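You operate a simulated robot arm through the tools that you are given. There is no shell and no other tool. Be economical: measure what you need, move in short steps, check, and stop when the job is done.

You are at the controls of a simulated robot arm. One attempt, no reset.

JOB
Put the pepper mill on the white saucer.
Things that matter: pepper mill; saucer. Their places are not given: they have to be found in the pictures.

It is judged by the outcome, as a careful person would: the job done as asked, and still so three seconds after it is handed in. It fails if anything else is knocked over, pushed out of place, dropped, spilled or broken.

ROBOT AND FRAMES
A 6-joint arm with a two-finger parallel gripper, fixed in place. Base frame: the origin is at the foot of the arm, x ahead of it, y to its left, z up; the work surface is at about z = 0. Readings come in mm, degrees, newtons and seconds.
With the tool pointing down near the work surface it reaches from about 140 to 580 mm from the base axis. Its first joint turns from -66.0 to 66.0 degrees. Payload 2.1 kg.
The tool frame sits at the grasp point between the pads (the TCP): z along the fingers, y along the line on which they close. The tips reach 30 mm beyond it. The gripper opens to 94 mm. The fingers are 28 mm wide and 10 mm thick; the gripper's body (50 by 96 mm) begins 55 mm behind the TCP.
Orientation is that of the tool frame in the base frame, as [roll, pitch, yaw] about the fixed x, y, z axes, in that order (R = Rz(yaw) Ry(pitch) Rx(roll)). With the fingers straight down and closing along the base's y, the tool's x points along the base's -x, its y along +y and its z along -z.

CONTROLS
- The arm moves only by the tool nudge_tool. Its argument "moves" is a list of rows, each a list of 3 entries, a list of its own where there are three numbers: the shift along the tool's x, y, z in units of 500 mm (1.0 is 500 mm), then the turn, a rotation vector about the tool's x, y, z in units of 180 degrees (1.0 is 180 degrees), then the gripper command, from -1 (shut) to 1 (fully open), values between in proportion. In form: [[[tx, ty, tz], [wx, wy, wz], jaw], ...]. A call has 1 to 8 rows; each row is the pose to reach, as a shift and turn from the pose commanded when the call began, along the tool's axes at that moment. A call with a number of a shift or a turn outside -1 to 1 is refused whole. A row lasts 0.2 s, in which the tool goes at most 50 mm and 8.6 degrees; a call with a longer step from one row to the next is refused whole, and so is a gripper value outside its range. Where a pose cannot be reached the arm comes as near as it can. A force on the tool above 40 N (or 10 N above the force at the start of the call, whichever is more), or a blocked arm, ends the call early, and 0.2 s more pass. The fingers move at their own pace (about 72 mm/s each) and stop on an object; they squeeze with about 40 N. The grip force told is the motor's: it shows also when the fingers shut on nothing. Time passes only in rows, and 0.2 s behind the last, so rows that repeat a pose let the fingers close. The reply holds the time, the measured pose of the TCP, the force on the tool along the base axes, the opening and the grip force, in the units named above and with some noise.
- Cameras (640 x 400 px; columns grow to the right, rows downward): "scene" is fixed at [54.4, -373.1, 478.2]; the picture's right is [0.79, -0.61, 0.00], its down [-0.38, -0.50, -0.78] and it looks along [0.47, 0.62, -0.63] (base axes); focal length 286 px, centre (320, 200). "wrist" rides on the gripper at [-37, 0, -58] in the tool frame; the picture's right is [0.00, -1.00, 0.00], its down [0.97, 0.00, -0.24] and it looks along [0.24, 0.00, 0.97] (tool axes); focal length 218 px, centre (320, 200).
- camera(camera): a new picture of that camera. It takes no simulated time.
- pixel_to_xyz(camera, pixels): for up to 12 pixels [column, row] of the newest picture of that camera ("zoom" is the newest enlarged one), the place [x, y, z] in the base frame of the surface seen there, good to about 2 mm. It takes no simulated time.
- zoom(camera, box): a new picture of the part [left, top, right, bottom] of that camera's present view, enlarged. It takes no simulated time.
- finish_job(): hands the job in; it is judged then, once.

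Work in short steps. Measure before you move; look again where a grasp or a placing could have gone wrong, and mend it. You have 60 turns and 26 pictures in all, those below and enlarged ones among them. Open the gripper and draw the arm clear of the work before you hand the job in, unless the task says otherwise; then end with one line.

The tools are called after "Request:" as a command line: name --argument value ..., lists and objects as JSON in quotes. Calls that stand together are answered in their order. nudge_tool: Moves the arm, as the interface text tells. Its arguments: {"type":"object","properties":{"moves":{"type":"array","items":{"type":"array"}}},"required":["moves"]} The other tools are called the same way: camera (camera) takes a picture; pixel_to_xyz (camera, pixels) gives the place of the surface under pixels of a picture; zoom (camera, box) takes an enlarged picture of a part of a camera's view; finish_job () hands the job in.

At the start:

```text
t: 0.0
eef_pos: [324.3, -96.8, 257.3]
orientation: [180.0, 0.1, -179.9]
contact_force: [0.5, 1.1, -0.3]
gripper_width: 94.0
gripper_force: 0.0
```

scene: 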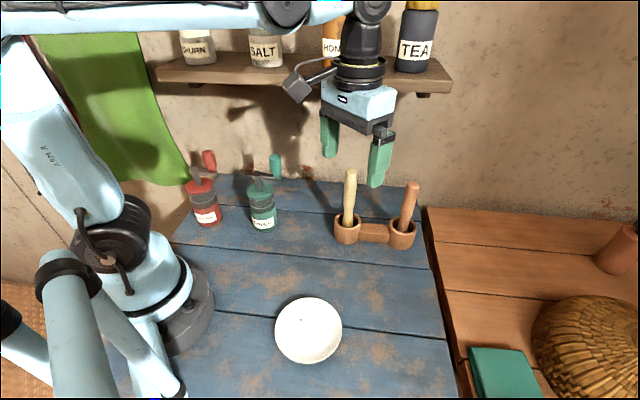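
wrist: 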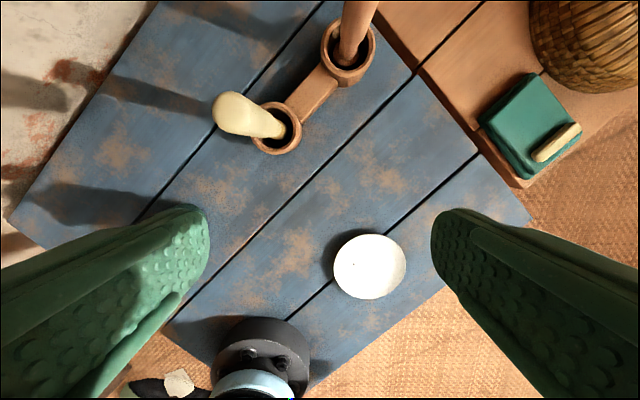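

The red and green mills at (205,205) and (262,205) carry labels; I zoom in to read which one is pepper.

Request:
zoom --camera "scene" --box '[170, 140, 300, 240]'

Request:
zoom --camera "scene" --box '[260, 150, 440, 380]'

```text
4.00 times, centred on (235, 190) of scene
```

zoom: 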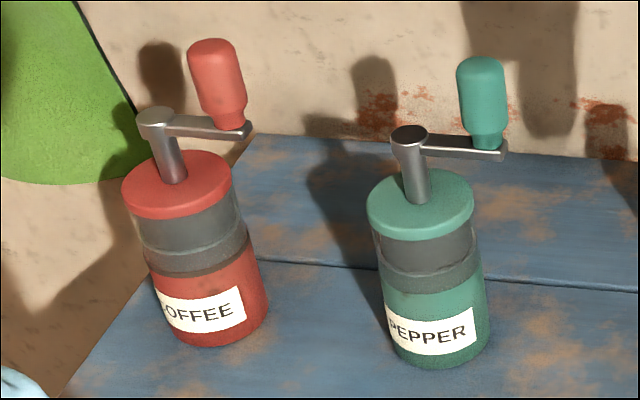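

```text
1.74 times, centred on (350, 265) of scene
```

zoom: 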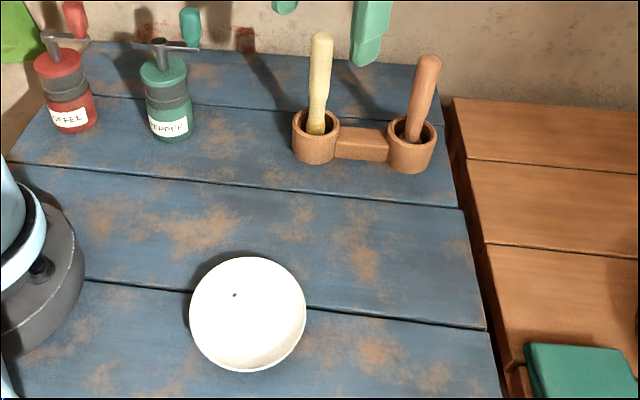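

The green mill (lid at about (260,191), body front about (265,222)) is PEPPER. I measure it, the red neighbour, and the saucer at about (308,330).

Request:
pixel_to_xyz --camera "scene" --pixels '[[248, 190], [272, 190], [261, 198], [257, 173], [275, 165], [280, 177], [251, 222], [263, 229], [276, 222], [199, 186], [209, 160], [221, 215]]'

Request:
pixel_to_xyz --camera "scene" --pixels '[[308, 330], [278, 330], [339, 330], [308, 300], [308, 361], [348, 200], [350, 172], [345, 240], [261, 210], [249, 205], [275, 205], [262, 186]]'

```text
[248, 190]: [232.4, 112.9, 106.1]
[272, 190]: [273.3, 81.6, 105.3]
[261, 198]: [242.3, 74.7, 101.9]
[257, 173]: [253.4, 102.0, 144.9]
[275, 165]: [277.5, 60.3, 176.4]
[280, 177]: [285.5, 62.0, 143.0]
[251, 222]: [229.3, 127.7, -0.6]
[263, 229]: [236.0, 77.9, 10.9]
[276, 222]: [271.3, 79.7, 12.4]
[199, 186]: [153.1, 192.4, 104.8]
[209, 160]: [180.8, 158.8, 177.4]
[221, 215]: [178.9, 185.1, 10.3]
```

```text
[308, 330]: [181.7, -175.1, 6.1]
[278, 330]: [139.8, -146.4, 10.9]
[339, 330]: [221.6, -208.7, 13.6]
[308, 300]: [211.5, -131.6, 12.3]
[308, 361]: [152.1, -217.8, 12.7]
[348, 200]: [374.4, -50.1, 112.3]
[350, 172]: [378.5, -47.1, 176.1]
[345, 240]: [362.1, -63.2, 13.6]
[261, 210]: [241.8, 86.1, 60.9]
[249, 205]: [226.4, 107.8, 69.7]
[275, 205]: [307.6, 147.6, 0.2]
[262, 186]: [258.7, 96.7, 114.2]
```

The mill's axis is at about (255,103), and its crank knob rises to about z=180 toward (280,65). The gripper body has to clear the knob, so I look at the gripper's shape before choosing the yaw.

Request:
zoom --camera "scene" --box '[260, 0, 440, 200]'

Request:
pixel_to_xyz --camera "scene" --pixels '[[295, 85], [303, 95], [287, 80], [385, 135], [345, 100], [388, 95], [325, 70], [271, 158], [280, 160], [275, 155], [262, 176], [270, 177]]'

```text
2.00 times, centred on (350, 100) of scene
```

zoom: 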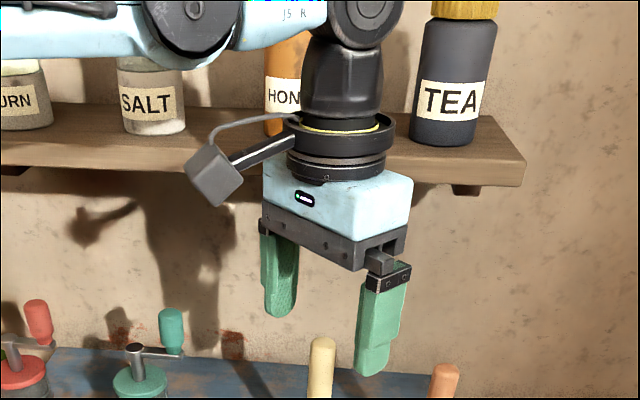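

```text
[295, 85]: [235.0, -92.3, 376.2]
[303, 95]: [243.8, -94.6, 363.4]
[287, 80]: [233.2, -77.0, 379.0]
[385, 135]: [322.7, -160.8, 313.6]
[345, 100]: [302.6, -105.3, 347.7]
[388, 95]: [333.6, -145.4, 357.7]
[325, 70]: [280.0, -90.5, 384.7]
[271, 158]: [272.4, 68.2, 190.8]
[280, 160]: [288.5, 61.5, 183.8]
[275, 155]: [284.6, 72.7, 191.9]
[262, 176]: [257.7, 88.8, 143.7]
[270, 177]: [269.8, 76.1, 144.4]
```

The wrist-camera box sits on the tool +x side, about 80 mm out and 100 mm above the TCP. A yaw of about 113° keeps both the pepper knob and the red mill's knob clear. Before moving I check the shelf's front edge, the wall, and the red knob.

Request:
pixel_to_xyz --camera "scene" --pixels '[[160, 75], [270, 85], [350, 95], [445, 90], [270, 75], [230, 130], [300, 160], [209, 152], [205, 157], [213, 157], [193, 170], [302, 103]]'

```text
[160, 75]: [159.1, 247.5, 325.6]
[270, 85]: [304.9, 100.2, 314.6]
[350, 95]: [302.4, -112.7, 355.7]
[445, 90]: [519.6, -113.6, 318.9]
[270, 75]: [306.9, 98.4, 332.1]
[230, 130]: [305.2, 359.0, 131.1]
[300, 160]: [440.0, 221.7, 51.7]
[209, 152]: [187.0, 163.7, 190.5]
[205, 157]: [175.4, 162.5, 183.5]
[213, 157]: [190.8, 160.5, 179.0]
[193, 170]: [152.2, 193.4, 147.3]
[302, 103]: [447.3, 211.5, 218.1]
```

The shelf front edge follows x+y≈406 at z≈312–335, only about 35 mm from the mill's axis, so a vertical hand would crowd it. I will come in radially from the base side with the tool tilted about 38°. That leans the hand away from the shelf and passes behind the crank. First I move inboard and yaw by 22°.

Request:
nudge_tool --moves '[[[0.057, 0.0385, -0.004], [0, 0, -0.0306], 1], [[0.114, 0.077, -0.008], [0, 0, -0.0611], 1], [[0.171, 0.1155, -0.012], [0, 0, -0.0917], 1], [[0.228, 0.154, -0.016], [0, 0, -0.1222], 1]]'

```text
t: 1.0
eef_pos: [209.5, -18.6, 265.8]
orientation: [180.0, 0.1, -157.8]
contact_force: [-0.4, 0.1, -0.3]
gripper_width: 94.0
gripper_force: 0.0
```

The arm reached the pose at yaw -157.8°. Now I tilt 38° about tool y in five rows, keeping the TCP where it is.

Request:
nudge_tool --moves '[[[0, 0, 0], [0, -0.0422, 0], 1], [[0, 0, 0], [0, -0.0844, 0], 1], [[0, 0, 0], [0, -0.1267, 0], 1], [[0, 0, 0], [0, -0.1689, 0], 1], [[0, 0, 0], [0, -0.2111, 0], 1], [[0, 0, 0], [0, -0.2111, 0], 1]]'

Request:
camera --camera "scene"

```text
t: 2.4
eef_pos: [232.8, -35.4, 273.1]
orientation: [180.0, 38.2, -157.9]
contact_force: [-0.2, 0.4, 0.9]
gripper_width: 94.0
gripper_force: 0.1
out of reach, approached as far as the arm can: row 4, 5, 6
```

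```text
20 pictures are left
```

scene: 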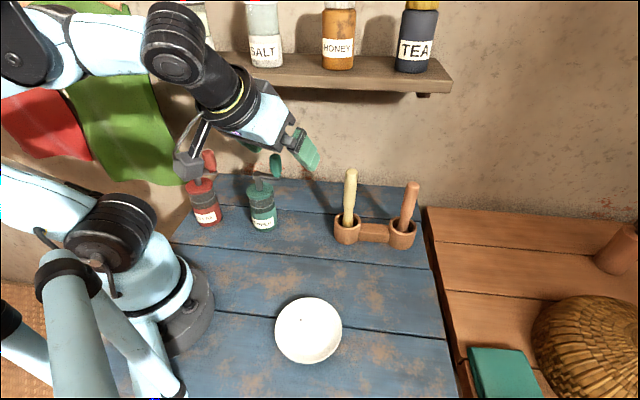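

With this tilt the arm bottomed out at about r=235 (it asked for r≈210, now at (233,-35,273)), so the pre-grasp must stay at r≥238. I now shift by (+13,+108,-30) in the base frame toward a point above and behind the mill. The tips stay above the knob.

Request:
nudge_tool --moves '[[[-0.0115, 0.0476, 0.028], [0, 0, 0], 1], [[-0.0229, 0.0952, 0.056], [0, 0, 0], 1], [[-0.0344, 0.1428, 0.084], [0, 0, 0], 1], [[-0.0458, 0.1904, 0.112], [0, 0, 0], 1]]'

Request:
camera --camera "wrist"

Request:
camera --camera "scene"

```text
t: 3.4
eef_pos: [257.8, 76.3, 242.0]
orientation: [180.0, 38.1, -157.8]
contact_force: [0.3, 0.1, -0.6]
gripper_width: 94.2
gripper_force: 0.0
out of reach, approached as far as the arm can: row 1, 2, 3, 4
```

```text
19 pictures are left
```

wrist: 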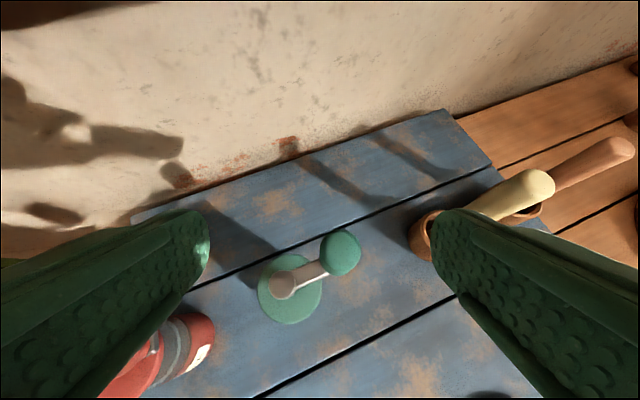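

```text
18 pictures are left
```

scene: 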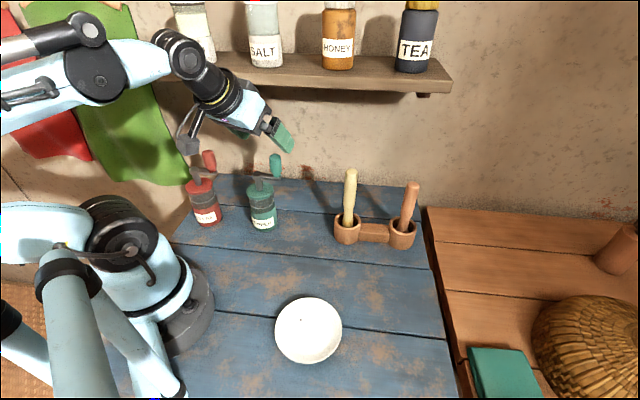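

At 38° tilt the arm is at its reach limit (r=269 at z=242). A smaller tilt of 25° with heading 10° still clears the shelf, both knobs and the shaft, because the knob then sits ahead of the hand. I reduce the tilt by 13° in place.

Request:
nudge_tool --moves '[[[0, 0, 0], [0, 0.0361, 0], 1], [[0, 0, 0], [0, 0.0722, 0], 1], [[0, 0, 0], [0, 0.0722, 0], 1]]'

```text
t: 4.2
eef_pos: [260.3, 75.9, 245.1]
orientation: [-180.0, 24.9, -158.0]
contact_force: [-0.2, 0.5, 0.0]
gripper_width: 94.1
gripper_force: 0.0
```

The tilt is now 24.9° with no reach warning. Next I yaw -12° about vertical and move behind the mill axis to about (224,97,225), with the tips still above the knobs.

Request:
nudge_tool --moves '[[[0.0316, 0.033, 0.0073], [0.0141, 0, 0.0302], 1], [[0.0632, 0.066, 0.0146], [0.0282, 0, 0.0604], 1], [[0.0632, 0.066, 0.0146], [0.0282, 0, 0.0604], 1]]'

Request:
camera --camera "wrist"

Request:
camera --camera "scene"

```text
t: 5.0
eef_pos: [223.6, 97.9, 224.2]
orientation: [180.0, 25.1, -170.0]
contact_force: [0.4, 0.1, 0.0]
gripper_width: 94.1
gripper_force: 0.1
```

```text
17 pictures are left
```

wrist: 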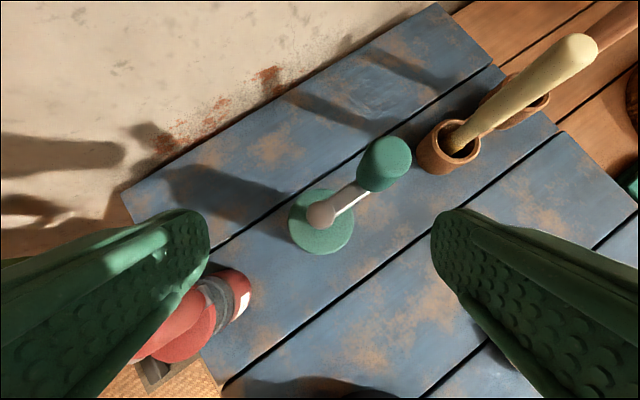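

```text
16 pictures are left
```

scene: 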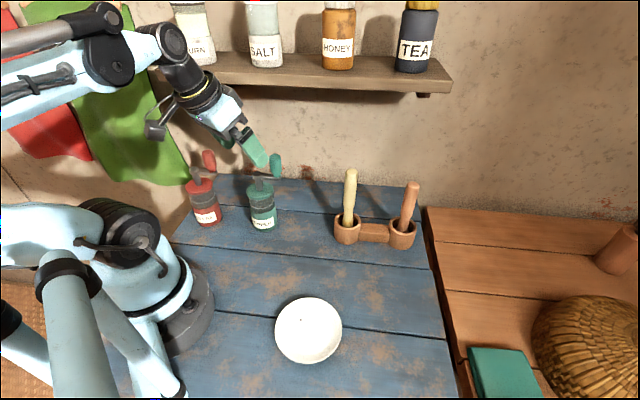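

The pose was reached without warnings. I refine the lid rim, shaft and knob positions from the wrist view (lid around (321,222), shaft (321,213), knob (388,158)) and the visible part of the red mill.

Request:
pixel_to_xyz --camera "wrist" --pixels '[[292, 222], [351, 222], [318, 250], [312, 194], [321, 213], [388, 152], [365, 160], [410, 160], [385, 188], [185, 335], [200, 320], [235, 290]]'

Request:
zoom --camera "scene" --box '[130, 50, 310, 240]'

```text
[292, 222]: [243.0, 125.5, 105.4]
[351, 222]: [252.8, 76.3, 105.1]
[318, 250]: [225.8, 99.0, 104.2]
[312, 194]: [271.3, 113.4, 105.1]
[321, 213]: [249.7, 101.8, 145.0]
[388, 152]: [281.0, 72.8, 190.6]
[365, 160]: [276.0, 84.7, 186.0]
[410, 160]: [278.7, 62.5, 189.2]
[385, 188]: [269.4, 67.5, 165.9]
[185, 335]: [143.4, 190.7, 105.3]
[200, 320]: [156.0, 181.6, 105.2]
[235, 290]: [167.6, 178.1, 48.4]
```

```text
2.11 times, centred on (220, 145) of scene
```

zoom: 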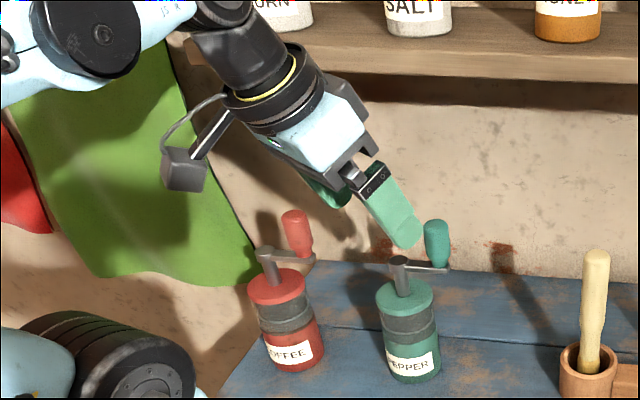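

The mill axis refines to about (250,102), lid top z≈105, shaft top 146, and knob at (279,73). The TCP is 27 mm behind the axis with almost no lateral error. I descend straight to z≈128, with the fingertips passing behind the knob.

Request:
nudge_tool --moves '[[[0.0203, 0, 0.0435], [0, 0, 0], 1], [[0.0406, 0, 0.087], [0, 0, 0], 1], [[0.0609, 0, 0.1305], [0, 0, 0], 1], [[0.0812, 0, 0.174], [0, 0, 0], 1]]'

Request:
zoom --camera "scene" --box '[130, 50, 310, 240]'

Request:
camera --camera "wrist"

```text
t: 6.0
eef_pos: [225.3, 97.1, 131.0]
orientation: [180.0, 25.1, -170.0]
contact_force: [-0.1, -0.2, -0.1]
gripper_width: 93.7
gripper_force: 0.0
```

```text
2.11 times, centred on (220, 145) of scene
```

zoom: 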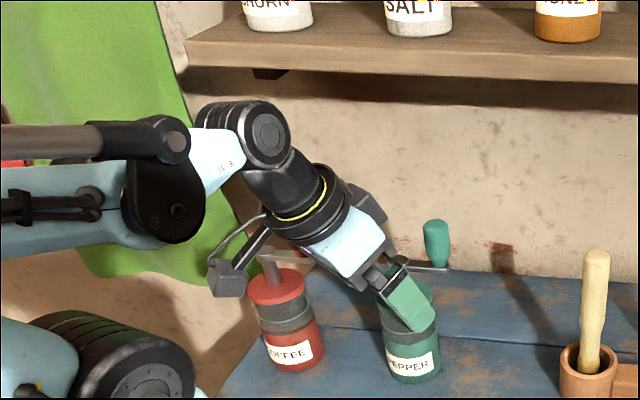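

```text
13 pictures are left
```

wrist: 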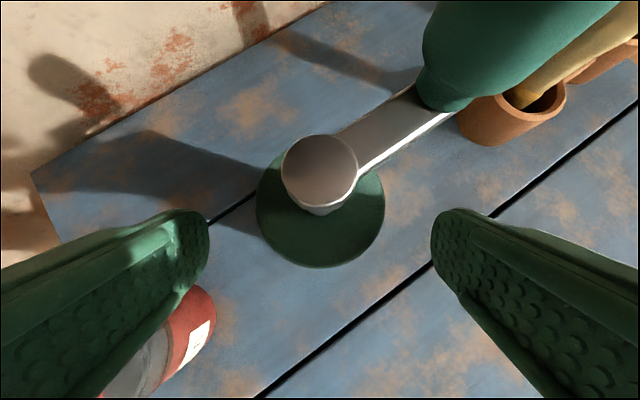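

No contact, and the lid is centred between the fingers. A dark bracket shows on the upper side of the hand at zoom (370,205), so I check where it lies relative to the crank before advancing.

Request:
pixel_to_xyz --camera "zoom" --pixels '[[370, 205], [383, 215], [350, 185], [345, 240], [380, 245], [358, 195], [435, 240], [325, 190]]'

Request:
pixel_to_xyz --camera "wrist" --pixels '[[318, 165], [257, 210], [384, 210], [320, 267], [440, 105]]'

```text
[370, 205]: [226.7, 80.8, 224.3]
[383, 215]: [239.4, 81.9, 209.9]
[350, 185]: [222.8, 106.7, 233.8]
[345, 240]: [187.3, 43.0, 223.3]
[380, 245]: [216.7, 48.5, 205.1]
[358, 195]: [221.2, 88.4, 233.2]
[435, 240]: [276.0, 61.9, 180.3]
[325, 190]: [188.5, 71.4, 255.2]
```

```text
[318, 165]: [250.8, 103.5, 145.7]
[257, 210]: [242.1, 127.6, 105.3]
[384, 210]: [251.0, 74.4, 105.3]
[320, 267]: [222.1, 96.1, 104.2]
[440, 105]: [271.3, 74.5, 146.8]
```

The bracket is the wrist camera housing, with its side at lateral −17 mm. If I stop 7 mm short of the mill axis at z≈92, it clears the knob and the shaft top. That is a pure 43 mm advance along tool z.

Request:
nudge_tool --moves '[[[0, 0, 0.029], [0, 0, 0], 1], [[0, 0, 0.058], [0, 0, 0], 1], [[0, 0, 0.0863], [0, 0, 0], 1]]'

Request:
zoom --camera "scene" --box '[180, 100, 310, 240]'

```text
t: 6.8
eef_pos: [242.2, 100.6, 91.6]
orientation: [180.0, 25.0, -170.0]
contact_force: [0.3, 0.6, 0.8]
gripper_width: 93.8
gripper_force: 0.0
```

```text
2.86 times, centred on (245, 170) of scene
```

zoom: 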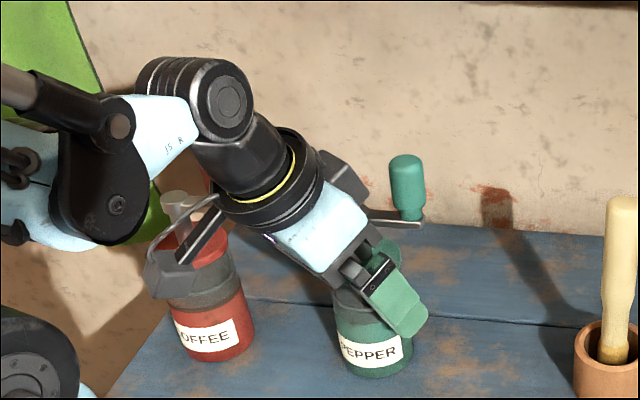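

The TCP is at (242,101,92) with no contact and the fingers straddling the body. I close the gripper now.

Request:
nudge_tool --moves '[[[0, 0, 0], [0, 0, 0], -1], [[0, 0, 0], [0, 0, 0], -1], [[0, 0, 0], [0, 0, 0], -1], [[0, 0, 0], [0, 0, 0], -1]]'

```text
t: 7.8
eef_pos: [242.3, 100.8, 90.3]
orientation: [180.0, 25.1, -170.1]
contact_force: [-0.3, 0.4, 0.8]
gripper_width: 61.6
gripper_force: 39.7
```

The grip stopped at 61.6 mm, a bit wider than the lid I measured, so I look before lifting.

Request:
camera --camera "wrist"

Request:
zoom --camera "scene" --box '[180, 100, 310, 240]'

```text
11 pictures are left
```

wrist: 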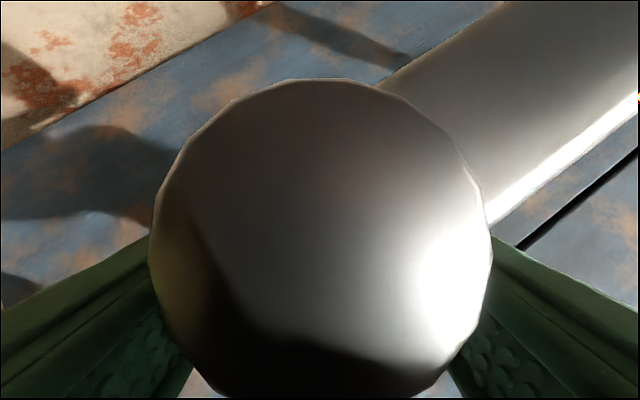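

```text
2.86 times, centred on (245, 170) of scene
```

zoom: 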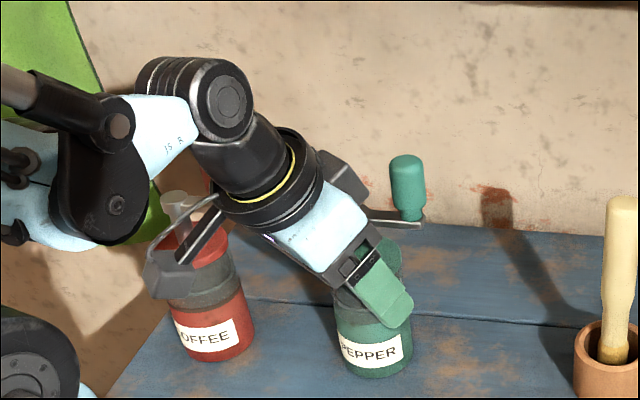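

The fingers hold the body symmetrically and the mill is upright. I lift a little first to test the grip.

Request:
nudge_tool --moves '[[[-0.0063, 0, -0.0136], [0, 0, 0], -1], [[-0.0127, 0, -0.0272], [0, 0, 0], -1], [[-0.0169, 0, -0.0362], [0, 0, 0], -1]]'

Request:
zoom --camera "scene" --box '[180, 100, 310, 240]'

```text
t: 8.6
eef_pos: [241.1, 100.9, 110.5]
orientation: [-179.9, 25.1, -170.0]
contact_force: [0.2, -0.7, -0.9]
gripper_width: 61.6
gripper_force: 39.9
```

```text
2.86 times, centred on (245, 170) of scene
```

zoom: 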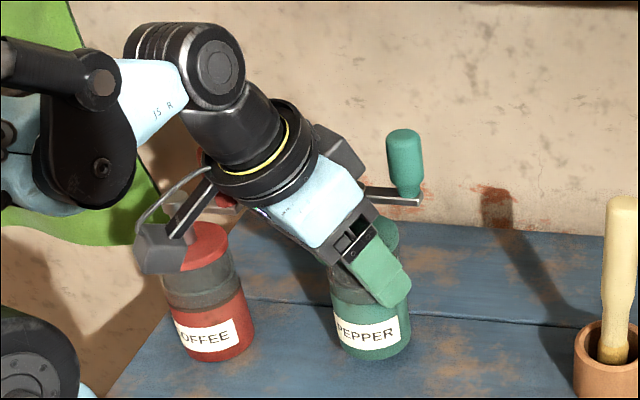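

The mill is off the table with a steady grip, its underside at about z=19. I raise it another 60 mm straight up.

Request:
nudge_tool --moves '[[[-0.0169, 0, -0.0362], [0, 0, 0], -1], [[-0.0338, 0, -0.0725], [0, 0, 0], -1], [[-0.0508, 0, -0.1087], [0, 0, 0], -1]]'

```text
t: 9.4
eef_pos: [240.2, 100.8, 170.4]
orientation: [179.9, 25.1, -170.0]
contact_force: [-0.1, -0.3, -1.4]
gripper_width: 61.5
gripper_force: 40.3
```

Next I swing to a midway point near (252,-30,172) while turning -35° about vertical, well clear of the mortars at x≈365.

Request:
nudge_tool --moves '[[[0.003, -0.0437, -0.0021], [0.0137, 0, 0.0294], -1], [[0.0061, -0.0874, -0.0043], [0.0274, 0, 0.0587], -1], [[0.0091, -0.1311, -0.0064], [0.0412, 0, 0.0881], -1], [[0.0121, -0.1748, -0.0085], [0.0549, 0, 0.1175], -1], [[0.0152, -0.2185, -0.0107], [0.0686, 0, 0.1468], -1], [[0.0182, -0.2622, -0.0128], [0.0823, 0, 0.1762], -1]]'

```text
t: 10.8
eef_pos: [253.1, -31.3, 171.7]
orientation: [180.0, 25.1, 155.0]
contact_force: [-0.2, -0.1, -0.7]
gripper_width: 61.3
gripper_force: 40.3
```

I continue over the saucer, to about (179,-168,172), with a further -45° turn.

Request:
nudge_tool --moves '[[[0.0024, -0.0444, -0.0011], [0.0151, 0, 0.0324], -1], [[0.0047, -0.0888, -0.0022], [0.0302, 0, 0.0647], -1], [[0.0071, -0.1332, -0.0033], [0.0453, 0, 0.0971], -1], [[0.0095, -0.1776, -0.0043], [0.0605, 0, 0.1294], -1], [[0.0119, -0.222, -0.0054], [0.0756, 0, 0.1618], -1], [[0.0142, -0.2664, -0.0065], [0.0907, 0, 0.1941], -1], [[0.0166, -0.3108, -0.0076], [0.1058, 0, 0.2265], -1], [[0.0166, -0.3108, -0.0076], [0.1058, 0, 0.2265], -1]]'

Request:
camera --camera "scene"

```text
t: 12.6
eef_pos: [179.7, -169.1, 170.7]
orientation: [179.8, 25.1, 109.8]
contact_force: [-0.3, -0.1, -1.1]
gripper_width: 61.5
gripper_force: 40.4
```

```text
8 pictures are left
```

scene: 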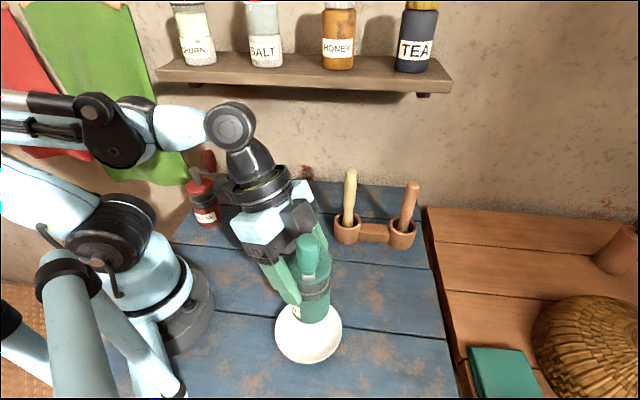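

The mill hangs over the saucer; its axis should be at about (182,-177) against a saucer centre of (181,-176). I descend to TCP z≈103, about 6 mm above contact.

Request:
nudge_tool --moves '[[[0.0143, 0, 0.0306], [0, 0, 0], -1], [[0.0286, 0, 0.0613], [0, 0, 0], -1], [[0.0429, 0, 0.0919], [0, 0, 0], -1], [[0.0572, 0, 0.1226], [0, 0, 0], -1]]'

Request:
zoom --camera "scene" --box '[230, 200, 400, 390]'

```text
t: 13.6
eef_pos: [181.6, -166.5, 104.2]
orientation: [179.9, 25.1, 110.0]
contact_force: [-0.6, 0.7, -1.5]
gripper_width: 61.3
gripper_force: 39.9
```

```text
2.11 times, centred on (315, 295) of scene
```

zoom: 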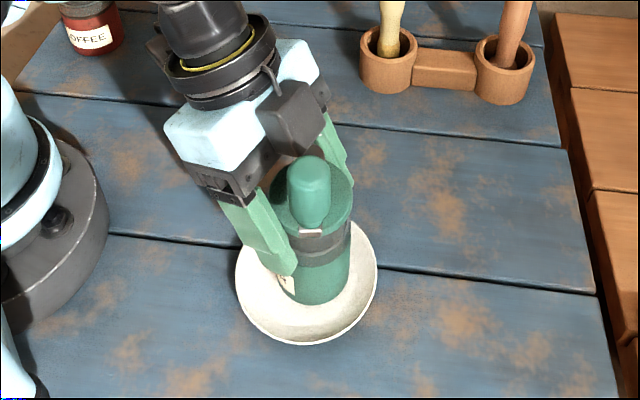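

I check the mill's lower edge against the saucer rim in this zoom.

Request:
pixel_to_xyz --camera "zoom" --pixels '[[318, 300], [284, 284], [348, 280], [318, 308], [237, 285], [376, 270], [305, 342], [295, 222], [335, 222], [315, 285]]'

```text
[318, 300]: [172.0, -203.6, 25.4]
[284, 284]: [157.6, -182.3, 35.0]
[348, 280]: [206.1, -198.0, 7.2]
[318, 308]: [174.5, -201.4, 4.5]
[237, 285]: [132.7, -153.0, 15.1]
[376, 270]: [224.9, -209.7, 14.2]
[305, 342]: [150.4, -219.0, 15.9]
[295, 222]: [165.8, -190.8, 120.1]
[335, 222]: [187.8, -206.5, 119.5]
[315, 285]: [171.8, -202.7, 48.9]
```

The visual and kinematic estimates put the axis about 5 mm too far in +x. I correct that while lowering to about z=98.

Request:
nudge_tool --moves '[[[0.005, -0.004, 0.0021], [0, 0, 0], -1], [[0.0099, -0.008, 0.0042], [0, 0, 0], -1], [[0.0116, -0.008, 0.0078], [0, 0, 0], -1], [[0.0116, -0.008, 0.0078], [0, 0, 0], -1]]'

```text
t: 14.6
eef_pos: [174.4, -166.0, 97.0]
orientation: [179.9, 25.0, 110.0]
contact_force: [-0.1, 0.1, -0.8]
gripper_width: 61.2
gripper_force: 39.9
```

No contact force yet. I lower slowly another 3 mm, watching the force.

Request:
nudge_tool --moves '[[[0.0009, 0, 0.0018], [0, 0, 0], -1], [[0.0017, 0, 0.0036], [0, 0, 0], -1], [[0.0026, 0, 0.0054], [0, 0, 0], -1]]'

Request:
zoom --camera "scene" --box '[250, 230, 370, 380]'

```text
t: 15.4
eef_pos: [175.8, -166.3, 96.5]
orientation: [179.9, 25.1, 110.0]
contact_force: [-0.9, -0.5, -2.2]
gripper_width: 61.3
gripper_force: 40.0
```

```text
2.67 times, centred on (310, 305) of scene
```

zoom: 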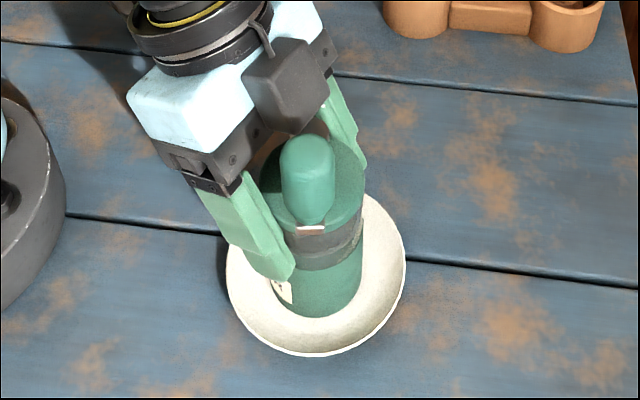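

The mill looks centred. I compare its bottom edge height with the saucer floor just ahead of it.

Request:
pixel_to_xyz --camera "zoom" --pixels '[[318, 308], [318, 313], [318, 318], [318, 323], [318, 330], [285, 300], [355, 300], [318, 352], [231, 290], [403, 285]]'

Request:
nudge_tool --moves '[[[0.0009, 0, 0.0018], [0, 0, 0], -1], [[0.0017, 0, 0.0036], [0, 0, 0], -1], [[0.0017, 0, 0.0036], [0, 0, 0], -1]]'

```text
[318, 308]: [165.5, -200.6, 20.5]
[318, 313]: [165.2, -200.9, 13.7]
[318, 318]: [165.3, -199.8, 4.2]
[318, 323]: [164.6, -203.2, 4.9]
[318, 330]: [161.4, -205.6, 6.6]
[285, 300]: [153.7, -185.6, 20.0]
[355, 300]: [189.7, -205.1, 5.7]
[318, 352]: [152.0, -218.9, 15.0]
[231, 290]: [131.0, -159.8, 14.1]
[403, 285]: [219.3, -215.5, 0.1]
```

```text
t: 16.2
eef_pos: [175.0, -166.4, 93.5]
orientation: [179.8, 25.2, 110.0]
contact_force: [-1.2, 1.7, 28.1]
gripper_width: 61.1
gripper_force: 40.2
```

A contact force of 28 N shows the mill is seated on the saucer. I back off 1.5 mm to relieve the pressure, then open the gripper partway.

Request:
nudge_tool --moves '[[[-0.0013, 0, -0.0027], [0, 0, 0], -1], [[-0.0013, 0, -0.0027], [0, 0, 0], -1]]'

```text
t: 16.8
eef_pos: [174.1, -165.4, 93.4]
orientation: [179.9, 24.8, 110.0]
contact_force: [0.4, -0.2, 2.6]
gripper_width: 61.1
gripper_force: 39.9
```

The force has dropped to 2.6 N, so I open fully, holding position.

Request:
nudge_tool --moves '[[[0, 0, 0], [0, 0, 0], 0.5], [[0, 0, 0], [0, 0, 0], 1], [[0, 0, 0], [0, 0, 0], 1], [[0, 0, 0], [0, 0, 0], 1]]'

Request:
zoom --camera "scene" --box '[230, 200, 400, 390]'

```text
t: 17.8
eef_pos: [175.5, -166.0, 95.5]
orientation: [179.9, 25.0, 110.0]
contact_force: [0.5, -0.1, 0.2]
gripper_width: 94.2
gripper_force: 0.1
```

```text
2.11 times, centred on (315, 295) of scene
```

zoom: 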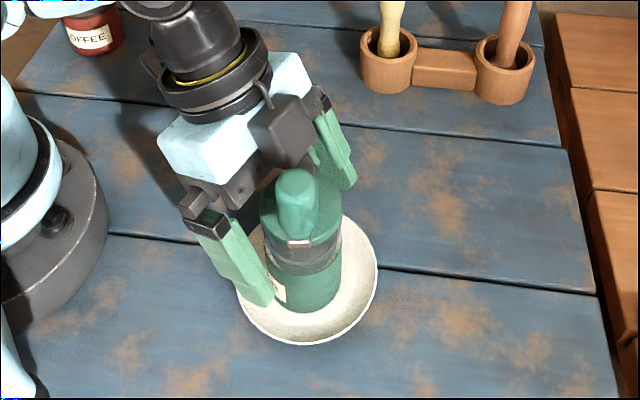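

The mill stands on the saucer and the fingers are clear. I retreat along the tool axis, reversing the approach.

Request:
nudge_tool --moves '[[[0, 0, -0.03], [0, 0, 0], 1], [[0, 0, -0.06], [0, 0, 0], 1], [[0, 0, -0.09], [0, 0, 0], 1]]'

```text
t: 18.6
eef_pos: [168.5, -147.3, 135.6]
orientation: [179.8, 25.0, 110.1]
contact_force: [0.0, -0.1, -1.3]
gripper_width: 94.2
gripper_force: 0.1
```

I am clear and 32 mm behind the axis. I go straight up 110 mm and take a final look.

Request:
nudge_tool --moves '[[[-0.0233, 0, -0.0498], [0, 0, 0], 1], [[-0.0466, 0, -0.0997], [0, 0, 0], 1], [[-0.0698, 0, -0.1495], [0, 0, 0], 1], [[-0.0931, 0, -0.1993], [0, 0, 0], 1]]'

Request:
camera --camera "scene"

```text
t: 19.6
eef_pos: [167.3, -147.2, 244.3]
orientation: [179.9, 24.9, 109.9]
contact_force: [0.6, -0.5, 1.0]
gripper_width: 93.9
gripper_force: 0.0
```

```text
4 pictures are left
```

scene: 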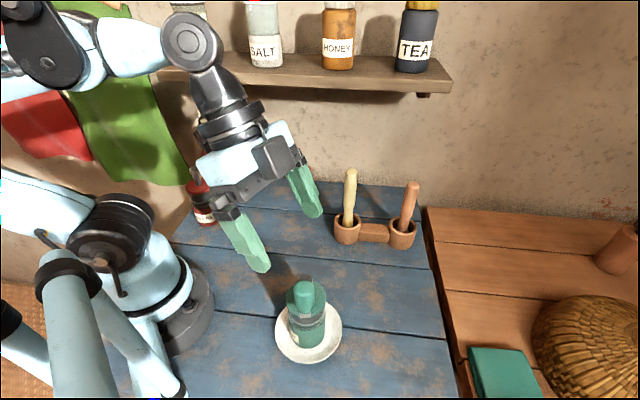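

The mill stands upright in the middle of the saucer, everything else is in place, and the arm is clear with the gripper open. I hand the job in.

Request:
finish_job

```text
The job is handed in.
```

The pepper mill is standing upright on the white saucer, with the gripper open, the arm drawn clear, and nothing else disturbed.
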